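You operate a simulated robot arm through the tools that you are given. There is no shell and no other tool. Be economical: measure what you need, move in short steps, check, and stop when the job is done.

Carry out the task below with a simulated two-armed robot. There is one attempt and no reset: what you move stays moved.

TASK
Book in the scale from the teal mat with its job card and put it on the shelf marked in.
Fine: card in the reader, button marked in once, then the card hangs on the peg marked booked; other cards stay.

It is judged by the outcome, as a careful person would: the job done as asked, and still so three seconds after it is handed in. It fails if anything else is knocked over, pushed out of place, dropped, spilled or broken.

THE ROBOT
Two 7-joint arms with two-finger parallel grippers on one trunk, on a base that drives. Base frame: it is fixed to the floor where the robot stands at the start and does not move with it; the origin is under the middle of the robot, x ahead of it, y to its left, z up. Lengths are in m, angles in degrees, forces in N, time in s.
The left shoulder is at the start at [0.05, 0.165, 1.255], the right one opposite. With the tool pointing down near the work surface each hand reaches from about 0.16 to 0.68 m from the robot's upright axis, wherever it stands, measured 20 degrees to its own side. Places, roughly: bar of the peg marked booked [0.7, 0.2, 1.2]; button marked in [0.5, -0.3, 1]; button marked out [0.6, -0.3, 1]; slot of the card reader [0.5, -0.2, 0.9]; top of the shelf marked in [0.6, 0.6, 0.5]. Payload 3.91 kg a hand.
Tool frame (each hand has its own): the origin (TCP) lies between the finger pads and is the grasp point; the fingertips stand 0.03 m ahead of it; z points along the fingers, y is the line along which they close. The gripper opens to 0.11 m. The fingers are 0.02 m wide and 0.01 m thick; the gripper's body (0.048 by 0.112 m) begins 0.055 m behind the TCP.
Orientation is that of the tool frame in the base frame, as a unit quaternion [w, x, y, z]. With the fingers straight down and closing along the base's y, the tool's x points along the base's -x, its y along +y and its z along -z.

THE INTERFACE
- The arms move only by the tool send_rows. It takes "left_motion", "right_motion" or both (then of equal length, played together; a hand with none holds still); each is a list of rows, each a list of 7 numbers: the gripper command, from -1 (fully open) to 1 (shut), values between in proportion, then the shift along the base's x, y, z in units of 50 mm (1.0 is 50 mm), then the turn, a rotation vector about the base's x, y, z in units of 8 degrees (1.0 is 8 degrees). In form: [[grip, tx, ty, tz, rx, ry, rz], ...]. A call has 1 to 20 rows; each row shifts and turns the commanded pose from where the row before left it. A call with a number of a shift or a turn outside -1 to 1 is refused whole. Each row takes 0.2 s and may step no farther than 0.05 m and 8.6 degrees from the row before; otherwise, or with a gripper value out of range, the whole call is refused. Where a pose cannot be reached the arm comes as near as it can. A force on the tool above 90 N (or 10 N above the force at the start of the call, whichever is more), or a blocked arm, ends the call early, and 0.2 s more pass. The fingers move at their own pace (about 0.045 m/s each) and stop on an object; they squeeze with about 38 N. The grip force told is the motor's: it shows also when the fingers shut on nothing. Time passes only in rows, and 0.2 s behind the last, so rows that do not move let the fingers close. It gives the time, the measured TCP pose, the force on the tool (base axes), the opening and the grip force at its end, in the units of the frame above (readings bear some noise), with the torque about the TCP (base axes, N m) and any sound that the robot's microphone picked up, and new pictures: "views" is both (left out), scene, wrist or none (wrist: the cameras of the hands that moved).
- Cameras (640 x 400 px; columns grow to the right, rows downward): "scene" is now at [0.1215, -0.0036, 1.4457]; the picture's right is [-0.06, -1.00, 0.00], its down [-0.39, 0.02, -0.92] and it looks along [0.92, -0.05, -0.39] (base axes); focal length 214 px, centre (320, 200). "left" rides on the left gripper at [0.072, -0.017, -0.103] in its tool frame; the picture's right is [0.23, 0.97, 0.00], its down [-0.76, 0.18, -0.62] and it looks along [-0.61, 0.14, 0.78] (tool axes); focal length 222 px, centre (320, 200). "right" rides on the right gripper at [0.072, 0.017, -0.103] in its tool frame; the picture's right is [-0.23, 0.97, 0.00], its down [-0.76, -0.18, -0.62] and it looks along [-0.61, -0.14, 0.78] (tool axes); focal length 222 px, centre (320, 200).
- slide_trunk(by): slides the trunk up (or, below 0, down) by that many m; the arms and the scene camera ride with it, the base frame stays. It gives what a move gives, with no picture.
- base_move(legs): drives the robot by 1 to 6 legs, each [ahead, left, turn to the left] in m, m and degrees, along the robot's own axes; the way and the turn of a leg run together, so that a leg with both is an arc; at most 1.5 m and 180 degrees a leg. The arms and the cameras ride along, it lands a little off, and it stops where it bumps. It gives what a move gives, and a new picture of the scene camera.
- pan_tilt(pan, tilt): turns the head with the scene camera to pan (to the left, within 80 degrees either way) and tilt (down, from -29 to 69), counted from straight ahead of the robot. It gives what a move gives, and a new picture of the scene camera.
- measure_at(camera, pixels): for up to 12 pixels [column, row] of the newest picture of that camera ("zoom" is the newest enlarged one), the place [x, y, z] in the base frame of the surface seen there, good to about 0.002 m. No time passes.
- close_up(camera, box): a new picture of the part [left, top, right, bottom] of that camera's present view, enlarged. No time passes.
- hand_in(): hands the job in; it is judged then, once.

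Go step by step. Measure first, check grasps and placings, and put right what went wrong. The budget is 80 turns and 260 pictures, counting those below and the enlarged ones. Unless the task says otherwise, let go and move clear before handing in, and close with one line.

The tools are called after "Call:" as a command line: name --argument value ..., lists and objects as JSON in quotes. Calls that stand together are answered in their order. send_rows: Moves the arms, as the interface text tells. Its arguments: {"type":"object","properties":{"left_motion":{"type":"array","items":{"type":"array","items":{"type":"number"}}},"right_motion":{"type":"array","items":{"type":"array","items":{"type":"number"}}},"views":{"type":"string","enum":["both","scene","wrist","none"]}},"required":[]} The other tools are called the same way: slide_trunk (by) slides the trunk up or down; base_move (legs) drives the base; pan_tilt (pan, tilt) turns the head that bears the scene camera; measure_at (camera, pixels) gives the place of the surface under pixels of a picture; close_up (camera, box) takes an enlarged picture of a part of a camera's view; hand_in () hands the job in.

At the start:

```text
clock: 0.0
left_eef_pos: [0.3688, 0.1946, 1.4575]
left_tcp_rot: [0.0, 0.0, 1.0, 0.0]
left_wrist_force: [0.2, 0.1, -0.1]
left_wrist_torque: [0.0, 0.03, 0.01]
left_opening: 0.1102
left_grip_force: 0.1
right_eef_pos: [0.3323, -0.1168, 1.3863]
right_tcp_rot: [0.0, 0.001, 1.0, 0.001]
right_wrist_force: [0.5, -0.3, -0.4]
right_wrist_torque: [-0.03, 0.02, 0.01]
right_opening: 0.1103
right_grip_force: 0.0
trunk travel left (down, up): [-0.475, 0.028]
robot x, y, heading: [0.001, 0.001, 0.1]
head pan, tilt: [-3.2, 23.1]
```

scene: 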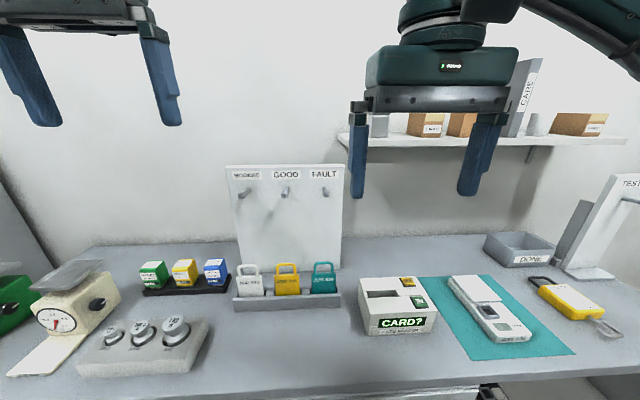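
right: 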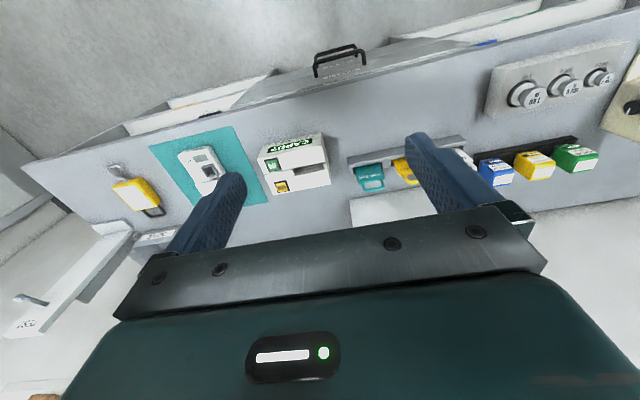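
left: 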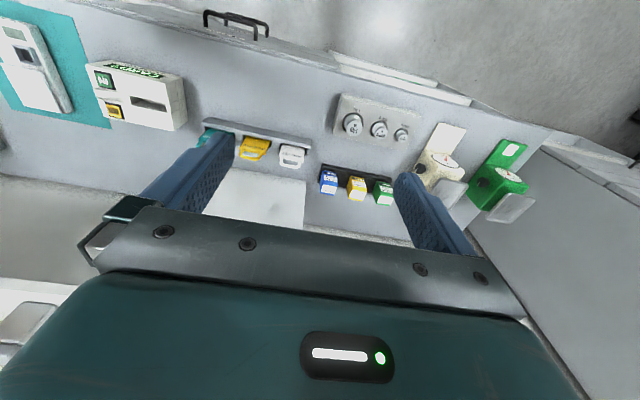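

The scene shows the teal mat with a pocket scale at (490,310), a card rack with three cards at (285,285), a peg board above and the reader at (395,305). I'll enlarge these to read the labels.

Call:
close_up --camera "scene" --box '[220, 160, 350, 320]'

Call:
close_up --camera "scene" --box '[340, 260, 580, 370]'

Call:
pan_tilt --pan 50 --tilt 40

```text
2.50 times, centred on (285, 240) of scene
```

zoom: 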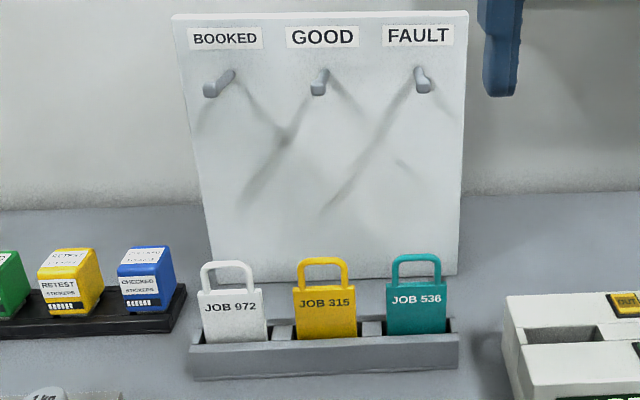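

```text
2.67 times, centred on (460, 315) of scene
```

zoom: 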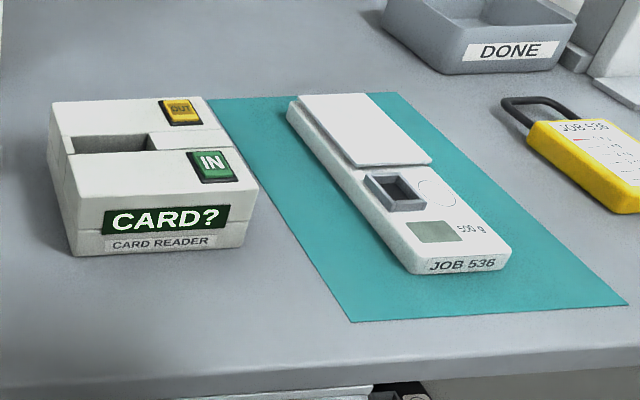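

```text
clock: 1.2
left_eef_pos: [0.3675, 0.1953, 1.4578]
left_tcp_rot: [0.0, 0.0, 1.0, 0.0]
left_wrist_force: [-0.7, -0.7, -0.4]
left_wrist_torque: [-0.01, -0.02, -0.03]
left_opening: 0.11
left_grip_force: 0.0
right_eef_pos: [0.3329, -0.117, 1.3856]
right_tcp_rot: [0.0, 0.0, 1.0, 0.001]
right_wrist_force: [-0.3, -0.2, -0.4]
right_wrist_torque: [-0.02, 0.03, -0.01]
right_opening: 0.11
right_grip_force: 0.0
trunk travel left (down, up): [-0.475, 0.028]
robot x, y, heading: [0.0041, -0.0018, 0.2]
head pan, tilt: [50.0, 40.0]
```

scene: 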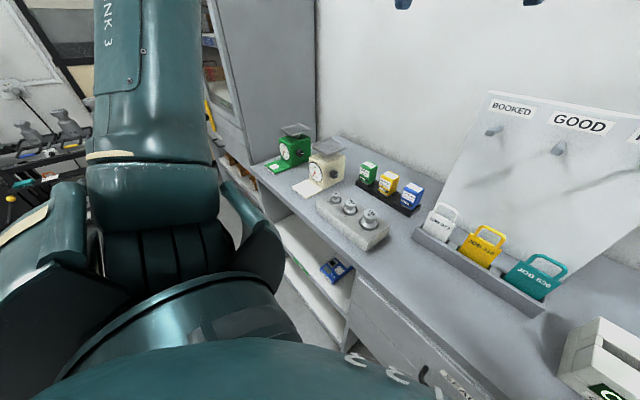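

The scale reads JOB 536 and the teal card reads JOB 536. The low shelf is partly visible at (320,265); I'll zoom there and look at the yellow tag on the right.

Call:
close_up --camera "scene" --box '[240, 190, 420, 400]'

Call:
pan_tilt --pan -20 --tilt 50

Call:
close_up --camera "scene" --box '[160, 80, 480, 280]'

```text
1.90 times, centred on (330, 295) of scene
```

zoom: 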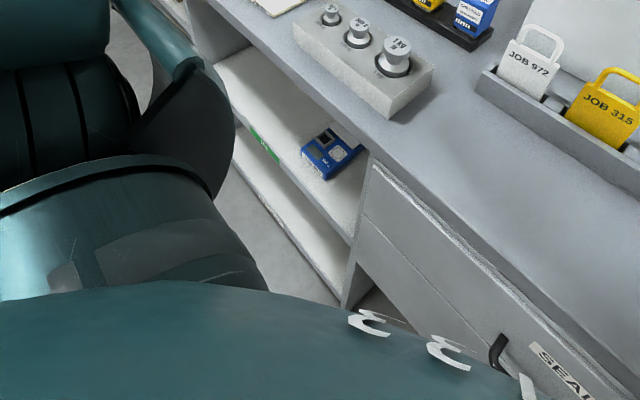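

```text
clock: 2.6
left_eef_pos: [0.3696, 0.1947, 1.4577]
left_tcp_rot: [0.0, 0.0, 1.0, -0.001]
left_wrist_force: [0.8, -0.1, -0.3]
left_wrist_torque: [0.02, 0.02, 0.0]
left_opening: 0.1099
left_grip_force: 0.0
right_eef_pos: [0.3317, -0.1172, 1.3857]
right_tcp_rot: [0.0, 0.001, 1.0, 0.0]
right_wrist_force: [0.4, 0.0, -0.7]
right_wrist_torque: [-0.03, -0.03, 0.03]
right_opening: 0.1104
right_grip_force: 0.1
trunk travel left (down, up): [-0.475, 0.028]
robot x, y, heading: [-0.0024, -0.0022, 0.2]
head pan, tilt: [-20.0, 50.0]
```

scene: 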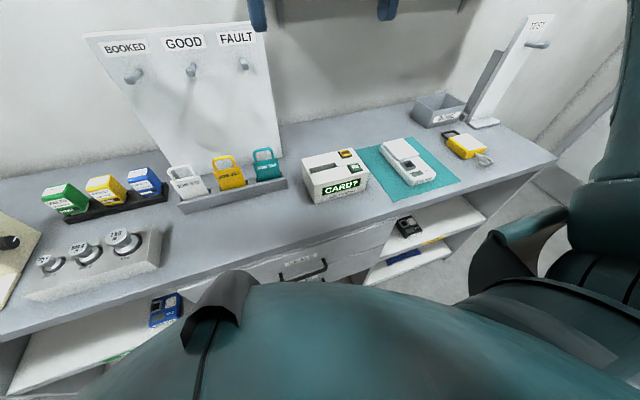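

```text
2.00 times, centred on (320, 180) of scene
```

zoom: 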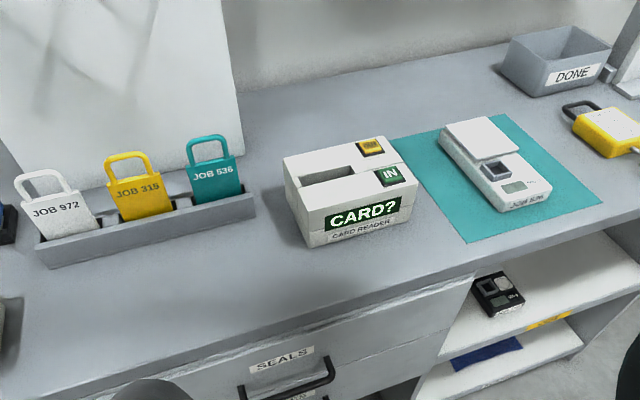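

The layout is clear: left shelf has a green label, right shelf yellow. I'll measure the card, reader, buttons and scale from the zoom.

Call:
measure_at --camera "zoom" --pixels '[[190, 145], [227, 138], [193, 172], [240, 165], [215, 185], [195, 203], [243, 192], [208, 137], [180, 215], [255, 190], [230, 200], [185, 200]]'

Call:
measure_at --camera "zoom" --pixels '[[303, 180], [345, 170], [328, 182], [308, 187], [360, 175], [391, 177], [371, 146], [290, 158], [310, 215], [408, 190], [385, 138], [310, 250]]'

Call:
measure_at --camera "zoom" --pixels '[[442, 128], [488, 117], [520, 153], [473, 163], [500, 208], [552, 190], [498, 170], [520, 187], [535, 200], [470, 240], [600, 200], [525, 202]]'

Call:
measure_at --camera "scene" --pixels '[[131, 79], [140, 70], [190, 72], [242, 66], [88, 36], [265, 22], [283, 155], [154, 155], [50, 370], [165, 310], [320, 235], [110, 75]]'

```text
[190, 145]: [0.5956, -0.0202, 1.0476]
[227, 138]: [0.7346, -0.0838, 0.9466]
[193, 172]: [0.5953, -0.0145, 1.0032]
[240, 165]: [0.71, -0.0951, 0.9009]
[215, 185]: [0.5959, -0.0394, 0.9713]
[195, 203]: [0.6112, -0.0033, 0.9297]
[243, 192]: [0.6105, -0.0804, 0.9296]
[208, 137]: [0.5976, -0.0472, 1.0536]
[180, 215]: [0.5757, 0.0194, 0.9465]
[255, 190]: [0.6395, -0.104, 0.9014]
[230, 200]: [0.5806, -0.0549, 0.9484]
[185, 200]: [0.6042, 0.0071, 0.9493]
```

```text
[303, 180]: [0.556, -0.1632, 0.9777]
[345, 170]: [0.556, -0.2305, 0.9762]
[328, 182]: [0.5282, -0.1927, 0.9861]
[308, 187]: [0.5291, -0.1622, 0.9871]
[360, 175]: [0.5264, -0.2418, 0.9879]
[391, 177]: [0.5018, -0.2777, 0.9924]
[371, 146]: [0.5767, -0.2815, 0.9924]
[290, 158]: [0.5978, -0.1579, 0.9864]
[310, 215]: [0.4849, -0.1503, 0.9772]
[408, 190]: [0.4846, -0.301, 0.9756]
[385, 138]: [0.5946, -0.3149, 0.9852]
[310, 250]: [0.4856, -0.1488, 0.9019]
```

```text
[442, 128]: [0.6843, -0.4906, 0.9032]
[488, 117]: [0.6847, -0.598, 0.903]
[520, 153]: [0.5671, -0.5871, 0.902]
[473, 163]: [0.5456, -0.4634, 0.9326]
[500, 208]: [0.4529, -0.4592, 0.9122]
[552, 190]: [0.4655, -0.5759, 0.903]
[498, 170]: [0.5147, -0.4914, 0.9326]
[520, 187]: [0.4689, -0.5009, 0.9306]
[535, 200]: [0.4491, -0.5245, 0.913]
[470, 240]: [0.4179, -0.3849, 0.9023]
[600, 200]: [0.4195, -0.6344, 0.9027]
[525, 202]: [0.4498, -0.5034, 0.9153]
```

```text
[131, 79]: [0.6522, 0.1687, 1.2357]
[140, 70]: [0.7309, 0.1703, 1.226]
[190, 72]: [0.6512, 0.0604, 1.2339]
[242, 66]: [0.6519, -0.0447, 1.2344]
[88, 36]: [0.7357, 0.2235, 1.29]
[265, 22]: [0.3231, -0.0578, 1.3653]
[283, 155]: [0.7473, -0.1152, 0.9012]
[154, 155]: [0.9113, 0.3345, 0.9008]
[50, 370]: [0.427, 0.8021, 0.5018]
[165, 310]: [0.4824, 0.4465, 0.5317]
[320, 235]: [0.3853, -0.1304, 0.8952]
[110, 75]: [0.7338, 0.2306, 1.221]
```

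The card's loop is around y≈-0.04, z 1.00–1.05, with the FAULT peg above it at x≈0.652, so a tilted front approach squeezing the loop's sides is safest. I'll bring the right hand to a pitched pre-pose and look closely.

Call:
pan_tilt --pan -8 --tilt 38

Call:
close_up --camera "scene" --box '[240, 170, 340, 235]'

Call:
close_up --camera "scene" --box '[320, 190, 430, 260]'

```text
clock: 3.4
left_eef_pos: [0.3672, 0.1958, 1.4561]
left_tcp_rot: [-0.001, 0.0, 1.0, 0.0]
left_wrist_force: [0.0, -0.4, 0.5]
left_wrist_torque: [-0.03, 0.02, 0.0]
left_opening: 0.1098
left_grip_force: 0.0
right_eef_pos: [0.3329, -0.118, 1.3862]
right_tcp_rot: [0.0, 0.0, 1.0, 0.001]
right_wrist_force: [0.0, 0.0, 0.3]
right_wrist_torque: [-0.01, -0.02, 0.02]
right_opening: 0.1099
right_grip_force: 0.0
trunk travel left (down, up): [-0.475, 0.028]
robot x, y, heading: [-0.0004, 0.0022, -0.3]
head pan, tilt: [-8.0, 38.0]
```

scene: 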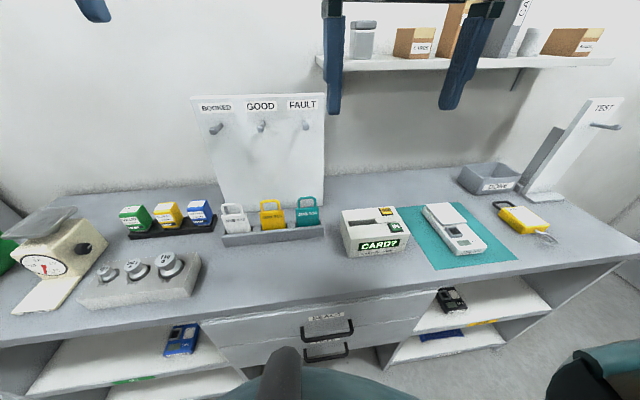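

```text
6.15 times, centred on (290, 202) of scene
```

zoom: 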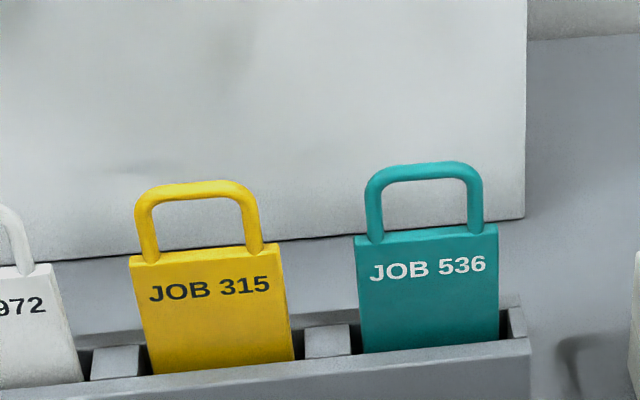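

```text
5.71 times, centred on (375, 225) of scene
```

zoom: 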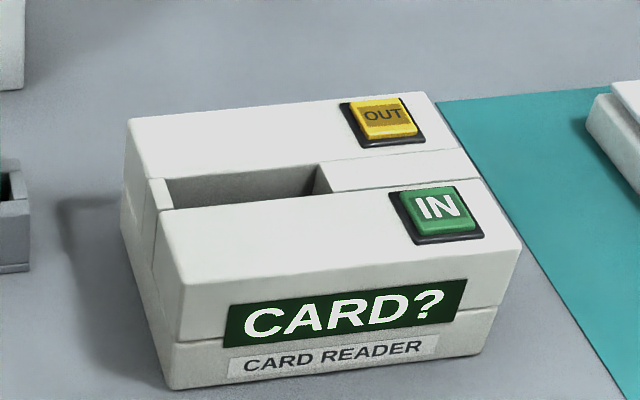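

The loop is a round bar on the card body. I'll measure the reader slot in this zoom, then re-zoom the card.

Call:
measure_at --camera "zoom" --pixels '[[240, 195], [170, 207], [165, 182], [320, 165], [317, 185], [335, 190], [250, 180], [250, 200], [150, 182], [437, 207], [390, 115], [250, 165]]'

Call:
close_up --camera "scene" --box '[240, 170, 340, 235]'

Call:
measure_at --camera "zoom" --pixels '[[374, 215], [476, 205], [425, 170], [395, 174], [357, 250], [497, 240], [427, 232], [287, 260], [135, 270], [258, 225], [430, 265], [430, 340]]'

```text
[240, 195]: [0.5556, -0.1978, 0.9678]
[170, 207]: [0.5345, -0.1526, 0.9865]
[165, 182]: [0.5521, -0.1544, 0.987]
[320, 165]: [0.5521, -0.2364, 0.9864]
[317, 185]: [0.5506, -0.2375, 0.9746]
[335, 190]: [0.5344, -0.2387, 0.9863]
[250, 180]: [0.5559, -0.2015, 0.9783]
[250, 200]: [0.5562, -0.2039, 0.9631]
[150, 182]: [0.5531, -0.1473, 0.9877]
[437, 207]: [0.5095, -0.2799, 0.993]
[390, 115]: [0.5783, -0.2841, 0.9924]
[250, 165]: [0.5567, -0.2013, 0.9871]
```

```text
6.15 times, centred on (290, 202) of scene
```

zoom: 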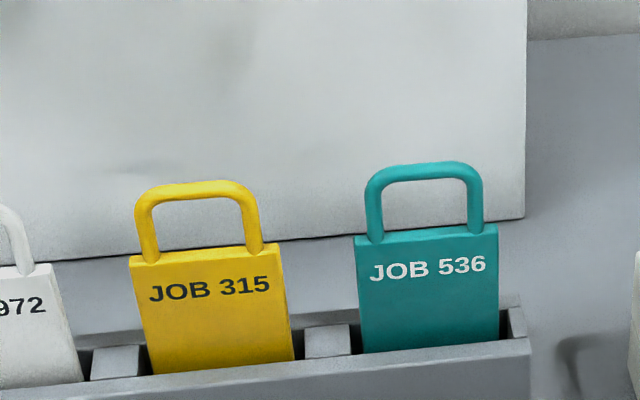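

```text
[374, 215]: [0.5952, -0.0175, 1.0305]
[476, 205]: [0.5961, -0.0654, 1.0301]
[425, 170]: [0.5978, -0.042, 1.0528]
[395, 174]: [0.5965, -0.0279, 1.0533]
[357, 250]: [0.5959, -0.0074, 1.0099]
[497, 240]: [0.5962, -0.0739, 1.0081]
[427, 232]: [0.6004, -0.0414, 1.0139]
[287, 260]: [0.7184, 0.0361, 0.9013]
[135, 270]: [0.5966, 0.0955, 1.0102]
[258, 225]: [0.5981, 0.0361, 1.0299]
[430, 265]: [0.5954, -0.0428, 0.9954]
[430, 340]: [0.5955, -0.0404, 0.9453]
```

Card centre ≈(0.600,-0.041), loop uprights z 1.013–1.048, outer width ≈0.056; reader slot is x 0.530–0.556, y -0.154…-0.237. Bringing the right hand to a 45° pre-pose in front of the loop.

Call:
send_rows --right_motion '[[-0.45, 0.44, 0.19, -0.68, 0, -0.703, 0], [-0.45, 0.44, 0.19, -0.68, 0, -0.703, 0], [-0.45, 0.44, 0.19, -0.68, 0, -0.703, 0], [-0.45, 0.44, 0.19, -0.68, 0, -0.703, 0], [-0.45, 0.44, 0.19, -0.68, 0, -0.703, 0], [-0.45, 0.44, 0.19, -0.68, 0, -0.703, 0], [-0.45, 0.44, 0.19, -0.68, 0, -0.703, 0], [-0.45, 0.44, 0.19, -0.68, 0, -0.703, 0]]'

```text
clock: 5.2
left_eef_pos: [0.3685, 0.1963, 1.4551]
left_tcp_rot: [0.0, 0.0, 1.0, 0.0]
left_wrist_force: [-0.4, 0.8, 0.1]
left_wrist_torque: [0.04, 0.02, -0.01]
left_opening: 0.1099
left_grip_force: 0.0
right_eef_pos: [0.5073, -0.0401, 1.1135]
right_tcp_rot: [0.382, 0.001, 0.924, 0.001]
right_wrist_force: [0.0, 0.1, -0.4]
right_wrist_torque: [0.04, 0.01, 0.0]
right_opening: 0.0795
right_grip_force: 0.1
trunk travel left (down, up): [-0.475, 0.028]
robot x, y, heading: [0.001, 0.0006, -0.2]
head pan, tilt: [-8.0, 38.0]
```

scene: 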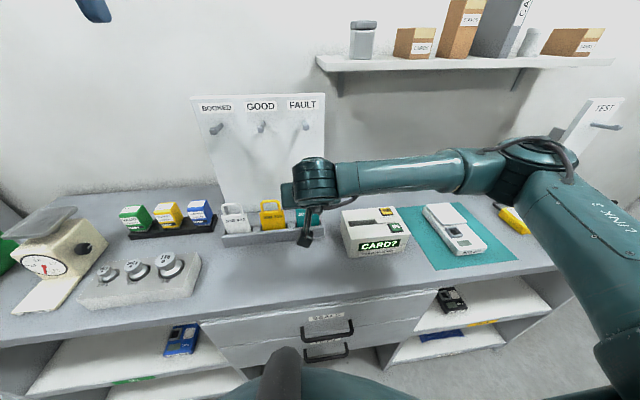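
right: 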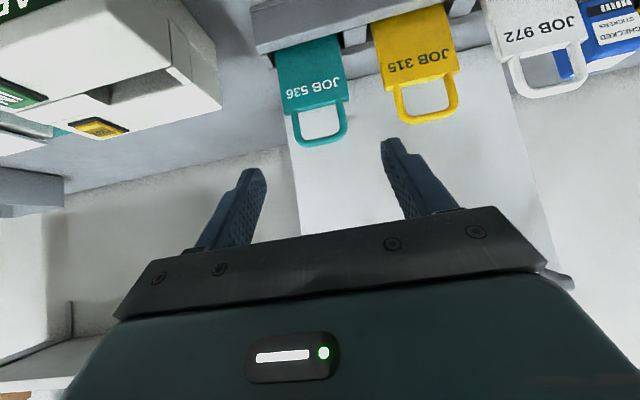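

The loop sits between the open fingers in the wrist view. Advancing along the tool axis to TCP (0.594,-0.041,1.040).

Call:
send_rows --right_motion '[[-0.45, 0.435, -0.005, -0.368, 0, 0, 0], [-0.45, 0.435, -0.005, -0.368, 0, 0, 0], [-0.45, 0.435, -0.005, -0.368, 0, 0, 0], [-0.45, 0.435, -0.005, -0.368, 0, 0, 0], [-0.45, 0, 0, 0, 0, 0, 0]]' --views "wrist"

Call:
close_up --camera "scene" --box '[260, 180, 340, 245]'

```text
clock: 6.4
left_eef_pos: [0.3664, 0.1959, 1.4551]
left_tcp_rot: [0.001, 0.0, 1.0, 0.0]
left_wrist_force: [0.6, 0.3, -0.6]
left_wrist_torque: [0.0, 0.0, 0.01]
left_opening: 0.1099
left_grip_force: 0.0
right_eef_pos: [0.5972, -0.043, 1.0402]
right_tcp_rot: [0.382, -0.001, 0.924, 0.002]
right_wrist_force: [-0.5, -0.6, -0.4]
right_wrist_torque: [-0.01, -0.01, 0.0]
right_opening: 0.0799
right_grip_force: 0.0
trunk travel left (down, up): [-0.475, 0.028]
robot x, y, heading: [0.0022, 0.002, -0.3]
head pan, tilt: [-8.0, 38.0]
```

right: 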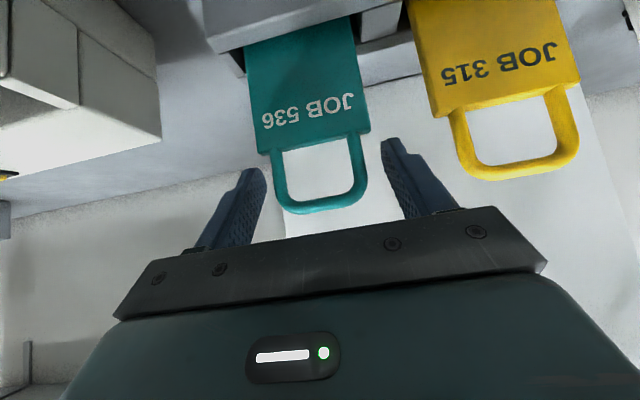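

```text
6.15 times, centred on (300, 212) of scene
```

zoom: 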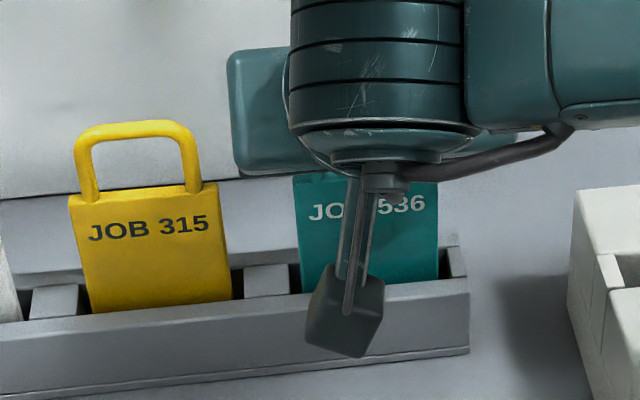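

The loop is between the fingers with clear margins to the yellow card; closing.

Call:
send_rows --right_motion '[[0.3, 0, 0, 0, 0, 0, 0], [0.3, 0, 0, 0, 0, 0, 0], [0.3, 0, 0, 0, 0, 0, 0], [1, 0, 0, 0, 0, 0, 0], [1, 0, 0, 0, 0, 0, 0]]' --views "wrist"

```text
clock: 7.6
left_eef_pos: [0.3676, 0.1969, 1.4563]
left_tcp_rot: [0.001, 0.0, 1.0, 0.001]
left_wrist_force: [0.0, -0.5, -0.3]
left_wrist_torque: [0.01, -0.02, -0.02]
left_opening: 0.11
left_grip_force: 0.0
right_eef_pos: [0.597, -0.0432, 1.04]
right_tcp_rot: [0.382, 0.0, 0.924, 0.001]
right_wrist_force: [0.7, -0.4, 0.5]
right_wrist_torque: [0.0, -0.01, 0.03]
right_opening: 0.0546
right_grip_force: 37.7
trunk travel left (down, up): [-0.475, 0.028]
robot x, y, heading: [0.0032, -0.0006, -0.1]
head pan, tilt: [-8.0, 38.0]
```

right: 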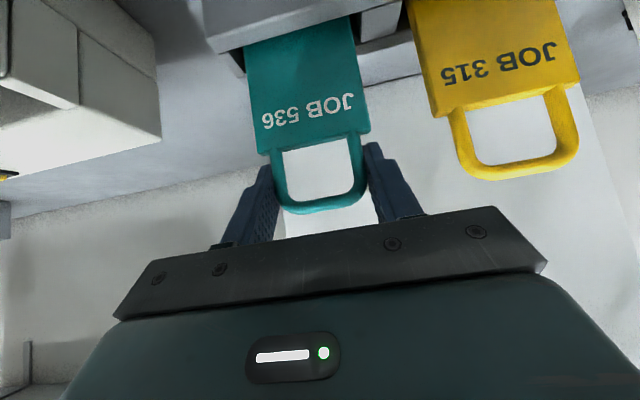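

Grip holds the loop at 0.0546 m. Lifting 0.10 m straight up and backing away a bit.

Call:
send_rows --right_motion '[[1, 0, 0, 0.5, 0, 0, 0], [1, 0, 0, 0.5, 0, 0, 0], [1, 0, 0, 0.5, 0, 0, 0], [1, 0, 0, 0.7, 0, 0, 0], [1, -0.5, -0.5, 0, 0, 0, 0], [1, -0.57, -0.7, 0, 0, 0, 0], [1, 0, -0.8, 0, 0, 0, 0], [1, 0, -0.8, 0, 0, 0, 0], [1, 0, 0, 0, 0, 0, 0]]'

Call:
close_up --camera "scene" --box '[300, 130, 430, 260]'

```text
clock: 9.6
left_eef_pos: [0.3685, 0.1974, 1.4559]
left_tcp_rot: [0.0, -0.001, 1.0, -0.001]
left_wrist_force: [1.2, 0.4, 0.4]
left_wrist_torque: [-0.01, -0.01, 0.0]
left_opening: 0.1099
left_grip_force: 0.0
right_eef_pos: [0.5422, -0.1814, 1.154]
right_tcp_rot: [0.382, -0.001, 0.924, 0.001]
right_wrist_force: [0.0, -0.2, -0.6]
right_wrist_torque: [-0.02, -0.02, -0.02]
right_opening: 0.0548
right_grip_force: 38.2
trunk travel left (down, up): [-0.475, 0.028]
robot x, y, heading: [0.0056, -0.0022, 0.1]
head pan, tilt: [-8.0, 38.0]
```

scene: 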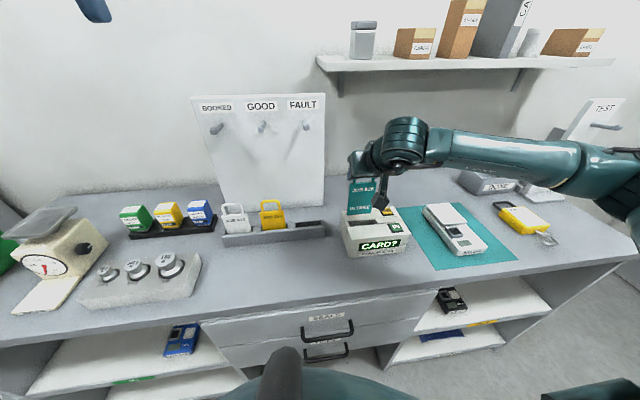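
right: 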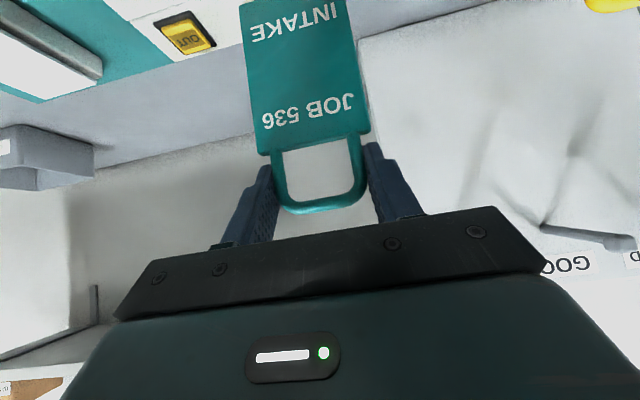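

```text
3.08 times, centred on (365, 195) of scene
```

zoom: 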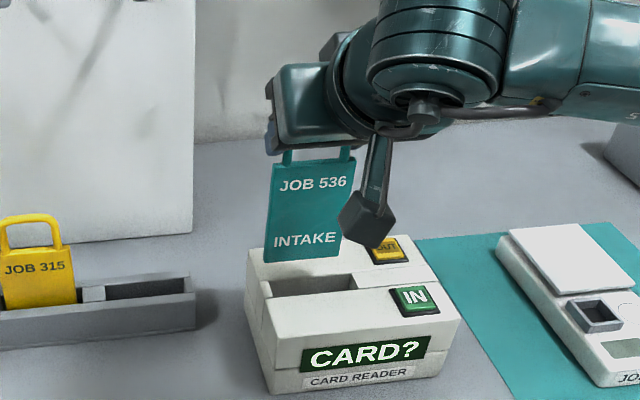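

Card held straight ("INTAKE" at (305,240)). Measuring its bottom edge and side to position it over the slot.

Call:
measure_at --camera "zoom" --pixels '[[268, 258], [337, 250], [300, 255], [300, 185], [275, 165], [345, 215], [272, 200], [320, 283]]'

```text
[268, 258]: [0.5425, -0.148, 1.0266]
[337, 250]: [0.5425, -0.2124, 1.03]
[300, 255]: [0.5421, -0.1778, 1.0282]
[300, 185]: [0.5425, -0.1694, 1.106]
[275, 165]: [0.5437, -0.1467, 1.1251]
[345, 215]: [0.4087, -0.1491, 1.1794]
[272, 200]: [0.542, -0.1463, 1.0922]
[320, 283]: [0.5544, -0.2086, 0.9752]
```

Card centre (0.546,-0.180), bottom z≈1.026. Shifting to the slot centre (0.543,-0.1955) and lowering until the bottom is ~0.955.

Call:
send_rows --right_motion '[[1, -0.07, -0.31, 0, 0, 0, 0], [1, 0, 0, -0.3, 0, 0, 0], [1, 0, 0, -0.3, 0, 0, 0], [1, 0, 0, -0.3, 0, 0, 0], [1, 0, 0, -0.25, 0, 0, 0], [1, 0, 0, -0.25, 0, 0, 0]]' --views "wrist"

Call:
close_up --camera "scene" --box '[310, 160, 440, 270]'

```text
clock: 11.0
left_eef_pos: [0.3684, 0.1944, 1.4579]
left_tcp_rot: [0.0, 0.001, 1.0, 0.0]
left_wrist_force: [0.1, -0.4, 0.3]
left_wrist_torque: [0.02, -0.03, 0.05]
left_opening: 0.11
left_grip_force: 0.1
right_eef_pos: [0.5403, -0.1984, 1.0809]
right_tcp_rot: [0.382, 0.0, 0.924, 0.001]
right_wrist_force: [0.1, -0.6, 0.3]
right_wrist_torque: [-0.01, -0.01, 0.01]
right_opening: 0.0547
right_grip_force: 38.4
trunk travel left (down, up): [-0.475, 0.028]
robot x, y, heading: [0.0015, 0.0024, 0.1]
head pan, tilt: [-8.0, 38.0]
```

right: 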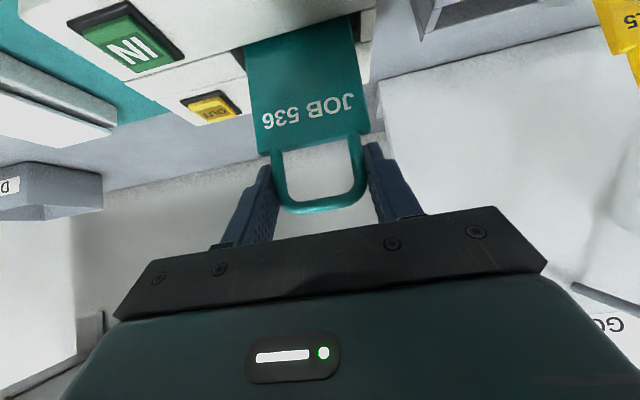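

```text
3.64 times, centred on (375, 215) of scene
```

zoom: 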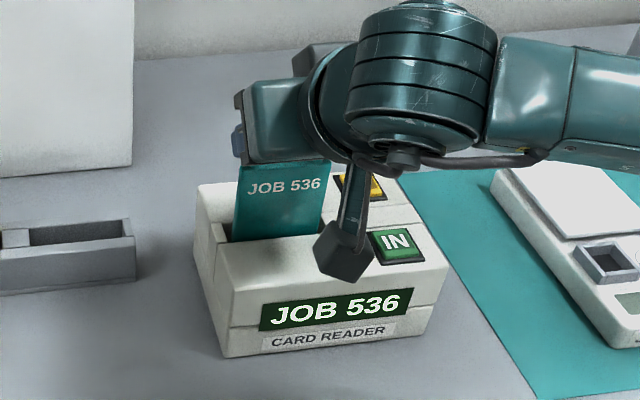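

The reader now shows "JOB 536". Continuing down in small steps to seat the card.

Call:
send_rows --right_motion '[[1, 0, 0, -0.1, 0, 0, 0], [1, 0, 0, -0.1, 0, 0, 0], [1, 0, 0, -0.1, 0, 0, 0], [1, 0, 0, -0.1, 0, 0, 0]]' --views "none"

```text
clock: 12.0
left_eef_pos: [0.3636, 0.196, 1.459]
left_tcp_rot: [0.003, 0.0, 1.0, 0.0]
left_wrist_force: [-0.5, 1.5, 0.7]
left_wrist_torque: [0.02, 0.01, 0.0]
left_opening: 0.11
left_grip_force: 0.0
right_eef_pos: [0.5394, -0.1963, 1.0727]
right_tcp_rot: [0.394, 0.001, 0.919, 0.002]
right_wrist_force: [-1.9, -4.4, 42.5]
right_wrist_torque: [-0.25, 0.14, -0.02]
right_opening: 0.0552
right_grip_force: 37.7
trunk travel left (down, up): [-0.475, 0.028]
robot x, y, heading: [0.0009, 0.0022, 0.1]
head pan, tilt: [-8.0, 38.0]
```

It bottomed out at TCP z≈1.073 (42 N up). Relaxing the command 11 mm to unload before release.

Call:
send_rows --right_motion '[[1, 0, 0, 0.11, 0, 0, 0], [1, 0, 0, 0.11, 0, 0, 0], [1, 0, 0, 0, 0, 0, 0]]' --views "wrist"

Call:
close_up --camera "scene" --box '[310, 160, 440, 270]'

```text
clock: 12.8
left_eef_pos: [0.366, 0.1951, 1.4565]
left_tcp_rot: [0.001, 0.0, 1.0, -0.001]
left_wrist_force: [-0.5, 0.0, -0.1]
left_wrist_torque: [0.01, -0.02, -0.02]
left_opening: 0.1101
left_grip_force: 0.0
right_eef_pos: [0.5386, -0.1971, 1.0718]
right_tcp_rot: [0.384, 0.001, 0.923, 0.001]
right_wrist_force: [5.2, -1.0, 14.7]
right_wrist_torque: [0.2, -0.71, -0.05]
right_opening: 0.0548
right_grip_force: 38.2
trunk travel left (down, up): [-0.475, 0.028]
robot x, y, heading: [0.0005, 0.0001, -0.2]
head pan, tilt: [-8.0, 38.0]
```

right: 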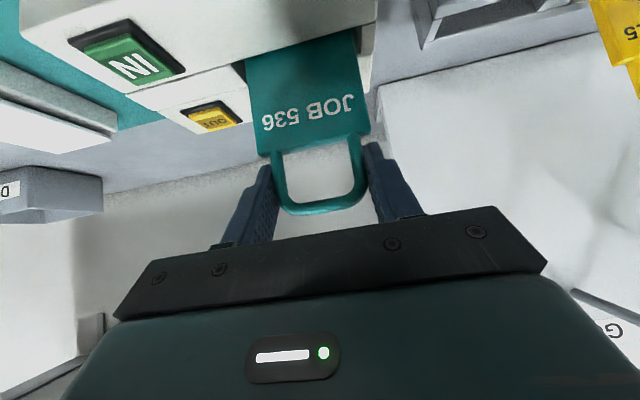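

```text
3.64 times, centred on (375, 215) of scene
```

zoom: 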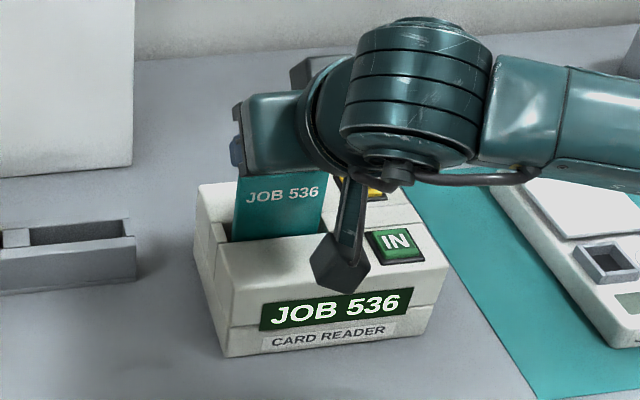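

Residual force is small and the card is seated. Releasing, then backing straight out along the tool axis.

Call:
send_rows --right_motion '[[-0.45, 0, 0, 0.04, 0, 0, 0], [-0.45, 0, 0, 0, 0, 0, 0], [-0.45, 0, 0, 0, 0, 0, 0], [-0.45, -0.35, 0, 0.35, 0, 0, 0], [-0.45, -0.5, 0, 0.5, 0, 0, 0], [-0.45, -0.5, 0, 0.5, 0, 0, 0], [-0.45, -0.2, -0.5, 0.3, 0, 0, 0]]' --views "wrist"

Call:
close_up --camera "scene" --box '[310, 160, 440, 270]'

```text
clock: 14.4
left_eef_pos: [0.3669, 0.1956, 1.4569]
left_tcp_rot: [0.001, -0.001, 1.0, 0.0]
left_wrist_force: [0.2, 0.2, 0.2]
left_wrist_torque: [0.01, 0.02, 0.03]
left_opening: 0.11
left_grip_force: 0.1
right_eef_pos: [0.4629, -0.2213, 1.1567]
right_tcp_rot: [0.381, -0.001, 0.925, 0.001]
right_wrist_force: [1.0, 0.4, 1.3]
right_wrist_torque: [0.0, 0.0, 0.02]
right_opening: 0.0798
right_grip_force: 0.1
trunk travel left (down, up): [-0.475, 0.028]
robot x, y, heading: [0.0033, 0.0012, 0.1]
head pan, tilt: [-8.0, 38.0]
```

right: 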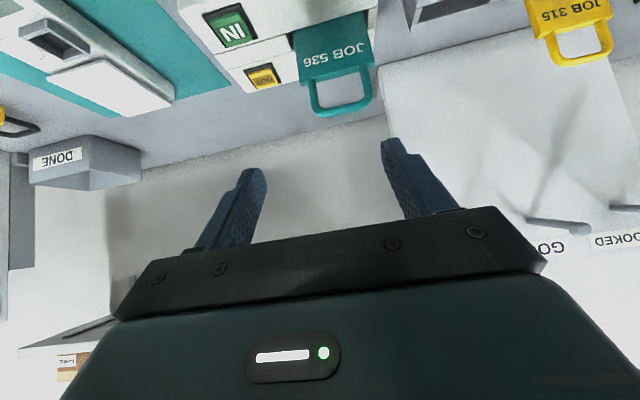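

```text
3.64 times, centred on (375, 215) of scene
```

zoom: 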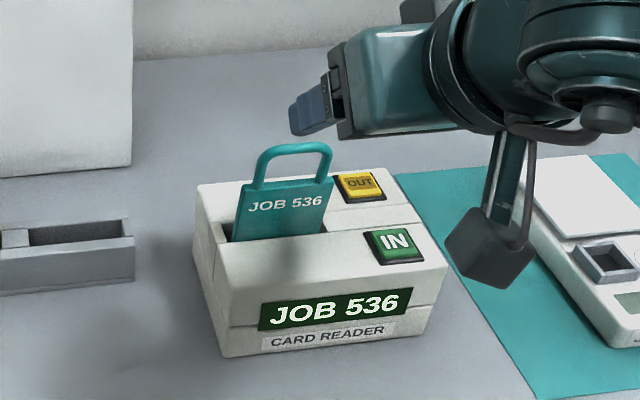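

Card stands in the reader, display reads JOB 536. I'll measure how it leans and the IN button location.

Call:
measure_at --camera "zoom" --pixels '[[297, 148], [260, 170], [327, 165], [242, 195], [328, 190], [285, 195], [280, 232], [395, 243], [382, 243], [408, 240], [360, 187], [440, 262]]'

```text
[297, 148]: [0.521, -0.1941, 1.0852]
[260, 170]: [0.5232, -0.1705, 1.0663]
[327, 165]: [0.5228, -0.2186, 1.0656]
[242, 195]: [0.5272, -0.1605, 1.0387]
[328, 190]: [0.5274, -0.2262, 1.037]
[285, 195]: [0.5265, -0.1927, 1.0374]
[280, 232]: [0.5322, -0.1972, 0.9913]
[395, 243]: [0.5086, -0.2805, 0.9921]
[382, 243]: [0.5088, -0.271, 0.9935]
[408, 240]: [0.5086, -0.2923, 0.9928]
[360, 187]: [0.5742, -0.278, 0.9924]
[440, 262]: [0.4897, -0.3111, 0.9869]
```

The card leans ~7° toward me, loop top at z≈1.087. IN button centre (0.5086,-0.2805,0.993). Closing the fingers and hovering above it with the 45° pose, which keeps the hand clear of the card.

Call:
send_rows --right_motion '[[1, 0, -0.6, 0, 0, 0, 0], [1, 0, -0.58, 0, 0, 0, 0], [1, 0.2, 0, -0.5, 0, 0, 0], [1, 0.2, 0, -0.5, 0, 0, 0], [1, 0.22, 0, -0.5, 0, 0, 0], [1, 0, 0, -0.6, 0, 0, 0], [1, 0, 0, 0, 0, 0, 0]]' --views "wrist"

Call:
close_up --camera "scene" --box '[310, 160, 440, 270]'

```text
clock: 16.0
left_eef_pos: [0.3689, 0.1966, 1.4566]
left_tcp_rot: [0.0, 0.0, 1.0, 0.0]
left_wrist_force: [-0.7, 0.2, 0.6]
left_wrist_torque: [-0.01, 0.0, -0.02]
left_opening: 0.1101
left_grip_force: 0.0
right_eef_pos: [0.4913, -0.2799, 1.0479]
right_tcp_rot: [0.381, 0.0, 0.925, 0.0]
right_wrist_force: [0.2, 0.7, 0.7]
right_wrist_torque: [0.02, -0.01, 0.02]
right_opening: 0.0001
right_grip_force: 37.5
trunk travel left (down, up): [-0.475, 0.028]
robot x, y, heading: [-0.0014, -0.0009, 0.0]
head pan, tilt: [-8.0, 38.0]
```

right: 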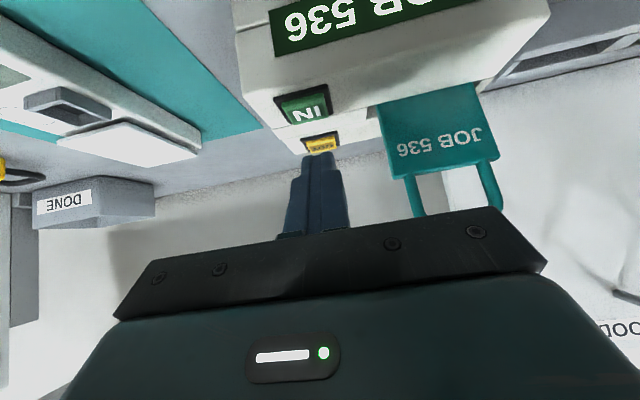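

```text
3.64 times, centred on (375, 215) of scene
```

zoom: 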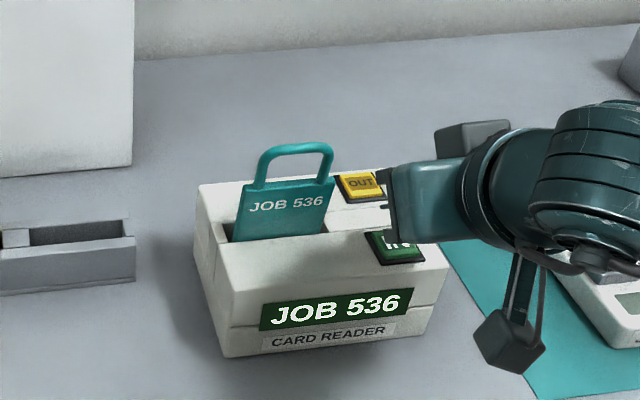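

Fingertip is ~27 mm above the IN button. Pressing down in small steps.

Call:
send_rows --right_motion '[[1, 0.03, 0, -0.3, 0, 0, 0], [1, 0, 0, -0.15, 0, 0, 0], [1, 0, 0, -0.08, 0, 0, 0], [1, 0, 0, -0.08, 0, 0, 0]]' --views "none"

Call:
close_up --camera "scene" --box '[310, 160, 440, 270]'

```text
clock: 17.0
left_eef_pos: [0.368, 0.1952, 1.4559]
left_tcp_rot: [0.0, 0.0, 1.0, 0.0]
left_wrist_force: [-0.2, -0.5, -0.8]
left_wrist_torque: [-0.01, 0.02, 0.0]
left_opening: 0.1101
left_grip_force: 0.0
right_eef_pos: [0.493, -0.2801, 1.0183]
right_tcp_rot: [0.382, 0.0, 0.924, 0.0]
right_wrist_force: [-0.6, -0.2, -0.1]
right_wrist_torque: [0.0, 0.03, 0.0]
right_opening: 0.0001
right_grip_force: 37.9
trunk travel left (down, up): [-0.475, 0.028]
robot x, y, heading: [-0.0028, 0.0008, -0.1]
head pan, tilt: [-8.0, 38.0]
```

```text
3.64 times, centred on (375, 215) of scene
```

zoom: 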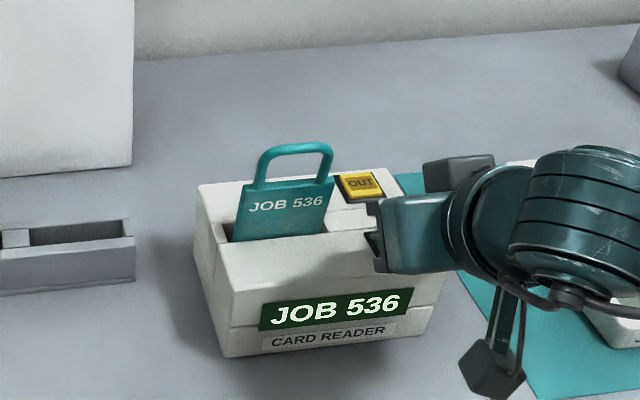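

No contact force yet. Continuing down in 3 mm steps.

Call:
send_rows --right_motion '[[1, 0, 0, -0.06, 0, 0, 0], [1, 0, 0, -0.06, 0, 0, 0]]' --views "none"

Call:
close_up --camera "scene" --box '[310, 160, 440, 270]'

```text
clock: 17.6
left_eef_pos: [0.3668, 0.1958, 1.4556]
left_tcp_rot: [0.001, 0.0, 1.0, 0.0]
left_wrist_force: [0.4, -1.0, -0.1]
left_wrist_torque: [-0.02, -0.01, 0.01]
left_opening: 0.11
left_grip_force: 0.1
right_eef_pos: [0.4942, -0.2794, 1.0146]
right_tcp_rot: [0.383, 0.0, 0.924, 0.0]
right_wrist_force: [-2.5, 0.9, 4.9]
right_wrist_torque: [0.02, -0.02, 0.0]
right_opening: 0.0
right_grip_force: 37.3
trunk travel left (down, up): [-0.475, 0.028]
robot x, y, heading: [0.001, -0.0, -0.3]
head pan, tilt: [-8.0, 38.0]
heard: click
```

```text
3.64 times, centred on (375, 215) of scene
```

zoom: 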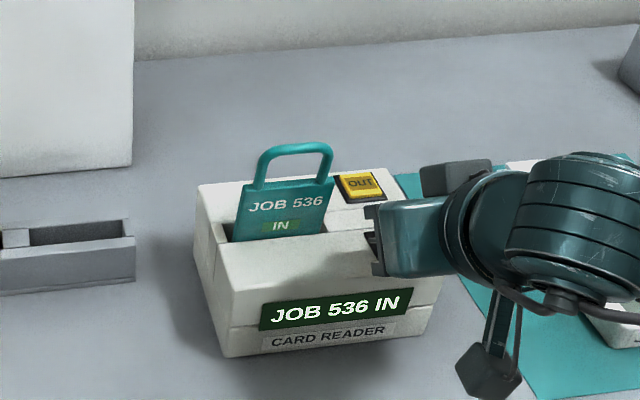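

Click heard; the display reads "JOB 536 IN" and the card shows IN. Lifting off and going to a pre-grasp pose at the card, matching its 7° lean.

Call:
send_rows --right_motion '[[1, 0, 0, 0.6, 0, 0, 0], [1, 0, 0, 1, 0, 0, 0], [1, -0.54, 0, 0.5, 0, 0, 0], [1, -0.54, 0, 0.5, 0, 0, 0], [-0.45, 0, 0.57, 0, 0, -0.4, 0], [-0.45, 0, 0.57, 0, 0, -0.4, 0], [-0.45, 0, 0.57, 0, 0, 0, 0], [-0.45, 0, 0, 0, 0, 0, 0]]' --views "wrist"

Call:
close_up --camera "scene" --box '[310, 160, 440, 270]'

```text
clock: 19.4
left_eef_pos: [0.3673, 0.1957, 1.4569]
left_tcp_rot: [0.001, 0.0, 1.0, 0.0]
left_wrist_force: [0.4, 0.2, -0.8]
left_wrist_torque: [0.03, -0.01, -0.01]
left_opening: 0.1098
left_grip_force: 0.1
right_eef_pos: [0.4383, -0.1946, 1.1415]
right_tcp_rot: [0.434, 0.001, 0.901, 0.0]
right_wrist_force: [0.5, 0.4, 0.2]
right_wrist_torque: [0.0, 0.03, 0.0]
right_opening: 0.0797
right_grip_force: 0.1
trunk travel left (down, up): [-0.475, 0.028]
robot x, y, heading: [0.0012, 0.0013, 0.1]
head pan, tilt: [-8.0, 38.0]
```

right: 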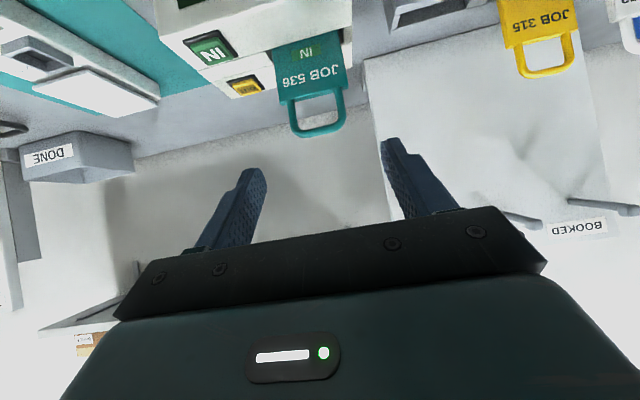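

```text
3.64 times, centred on (375, 215) of scene
```

zoom: 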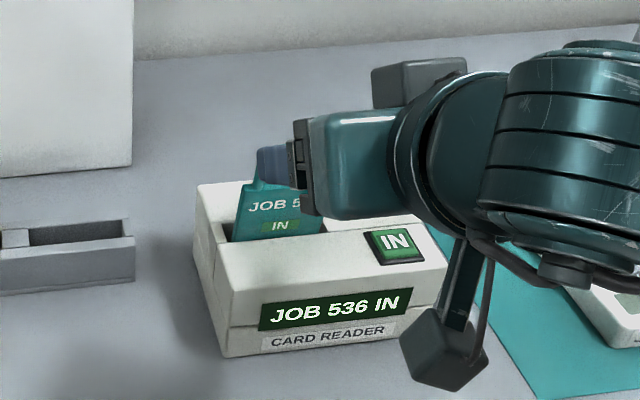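

Advancing onto the loop and closing.

Call:
send_rows --right_motion '[[-0.45, 0.43, 0, -0.343, 0, 0, 0], [-0.45, 0.43, 0, -0.343, 0, 0, 0], [-0.45, 0.43, 0, -0.343, 0, 0, 0], [-0.45, 0.43, 0, -0.343, 0, 0, 0], [0.2, 0, 0, 0, 0, 0, 0], [0.2, 0, 0, 0, 0, 0, 0], [1, 0, 0, 0, 0, 0, 0], [1, 0, 0, 0, 0, 0, 0]]' --views "wrist"

```text
clock: 21.2
left_eef_pos: [0.3679, 0.1958, 1.4564]
left_tcp_rot: [0.0, 0.001, 1.0, 0.001]
left_wrist_force: [0.4, -0.4, -0.8]
left_wrist_torque: [-0.01, -0.01, 0.0]
left_opening: 0.11
left_grip_force: 0.0
right_eef_pos: [0.526, -0.1943, 1.072]
right_tcp_rot: [0.433, 0.001, 0.902, 0.0]
right_wrist_force: [1.8, -0.2, -0.1]
right_wrist_torque: [-0.05, -0.1, 0.04]
right_opening: 0.0545
right_grip_force: 37.7
trunk travel left (down, up): [-0.475, 0.028]
robot x, y, heading: [0.0034, 0.0014, 0.3]
head pan, tilt: [-8.0, 38.0]
```

right: 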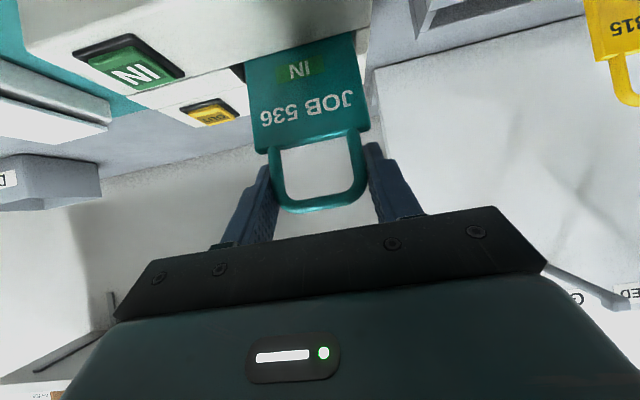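

Grip holds. Lifting the card clear, leveling the lean, and pulling back; then I'll drive the base left 0.3 m so the right arm faces the BOOKED peg.

Call:
send_rows --right_motion '[[1, 0, 0, 0.5, 0, 0, 0], [1, 0, 0, 0.6, 0, 0, 0], [1, 0, 0, 0.6, 0, 0, 0], [1, -0.4, 0, 0.6, 0, 0.4, 0], [1, -0.5, 0, 0.6, 0, 0.4, 0], [1, -0.5, 0, 0.6, 0, 0, 0], [1, 0, 0, 0, 0, 0, 0]]'

Call:
base_move --legs '[[0, 0.3, 0]]'

```text
clock: 22.8
left_eef_pos: [0.3686, 0.1947, 1.4567]
left_tcp_rot: [-0.001, 0.0, 1.0, 0.0]
left_wrist_force: [-0.5, -1.0, -0.3]
left_wrist_torque: [0.0, -0.02, 0.01]
left_opening: 0.1102
left_grip_force: 0.1
right_eef_pos: [0.4545, -0.1941, 1.2498]
right_tcp_rot: [0.382, 0.001, 0.924, 0.0]
right_wrist_force: [0.0, 0.0, -0.2]
right_wrist_torque: [0.0, 0.03, -0.01]
right_opening: 0.0548
right_grip_force: 38.1
trunk travel left (down, up): [-0.475, 0.028]
robot x, y, heading: [-0.0003, 0.0009, 0.0]
head pan, tilt: [-8.0, 38.0]
```

scene: 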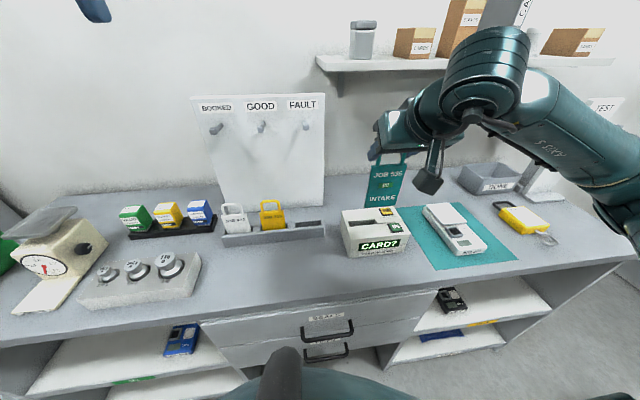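
right: 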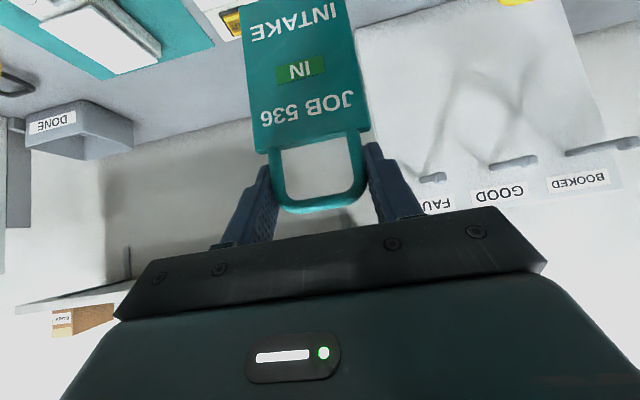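

```text
clock: 26.0
left_eef_pos: [0.3637, 0.499, 1.4568]
left_tcp_rot: [0.0, -0.005, 1.0, 0.0]
left_wrist_force: [0.2, 0.7, 0.0]
left_wrist_torque: [0.01, 0.0, 0.03]
left_opening: 0.1101
left_grip_force: 0.0
right_eef_pos: [0.4559, 0.1106, 1.2505]
right_tcp_rot: [0.381, -0.004, 0.925, 0.002]
right_wrist_force: [-0.2, -0.3, -1.1]
right_wrist_torque: [0.01, -0.01, 0.01]
right_opening: 0.055
right_grip_force: 38.5
trunk travel left (down, up): [-0.475, 0.028]
robot x, y, heading: [-0.0007, 0.2999, 0.7]
head pan, tilt: [-8.0, 38.0]
```

scene: 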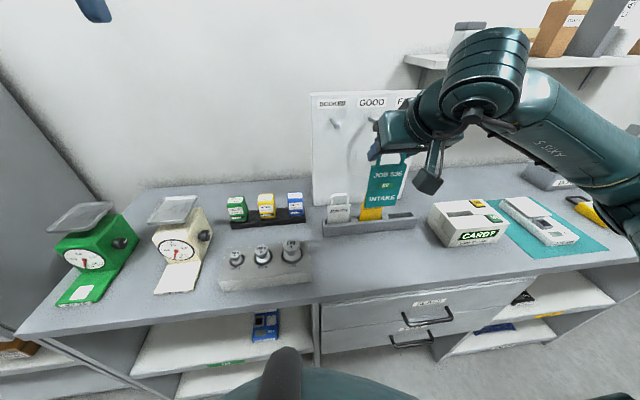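

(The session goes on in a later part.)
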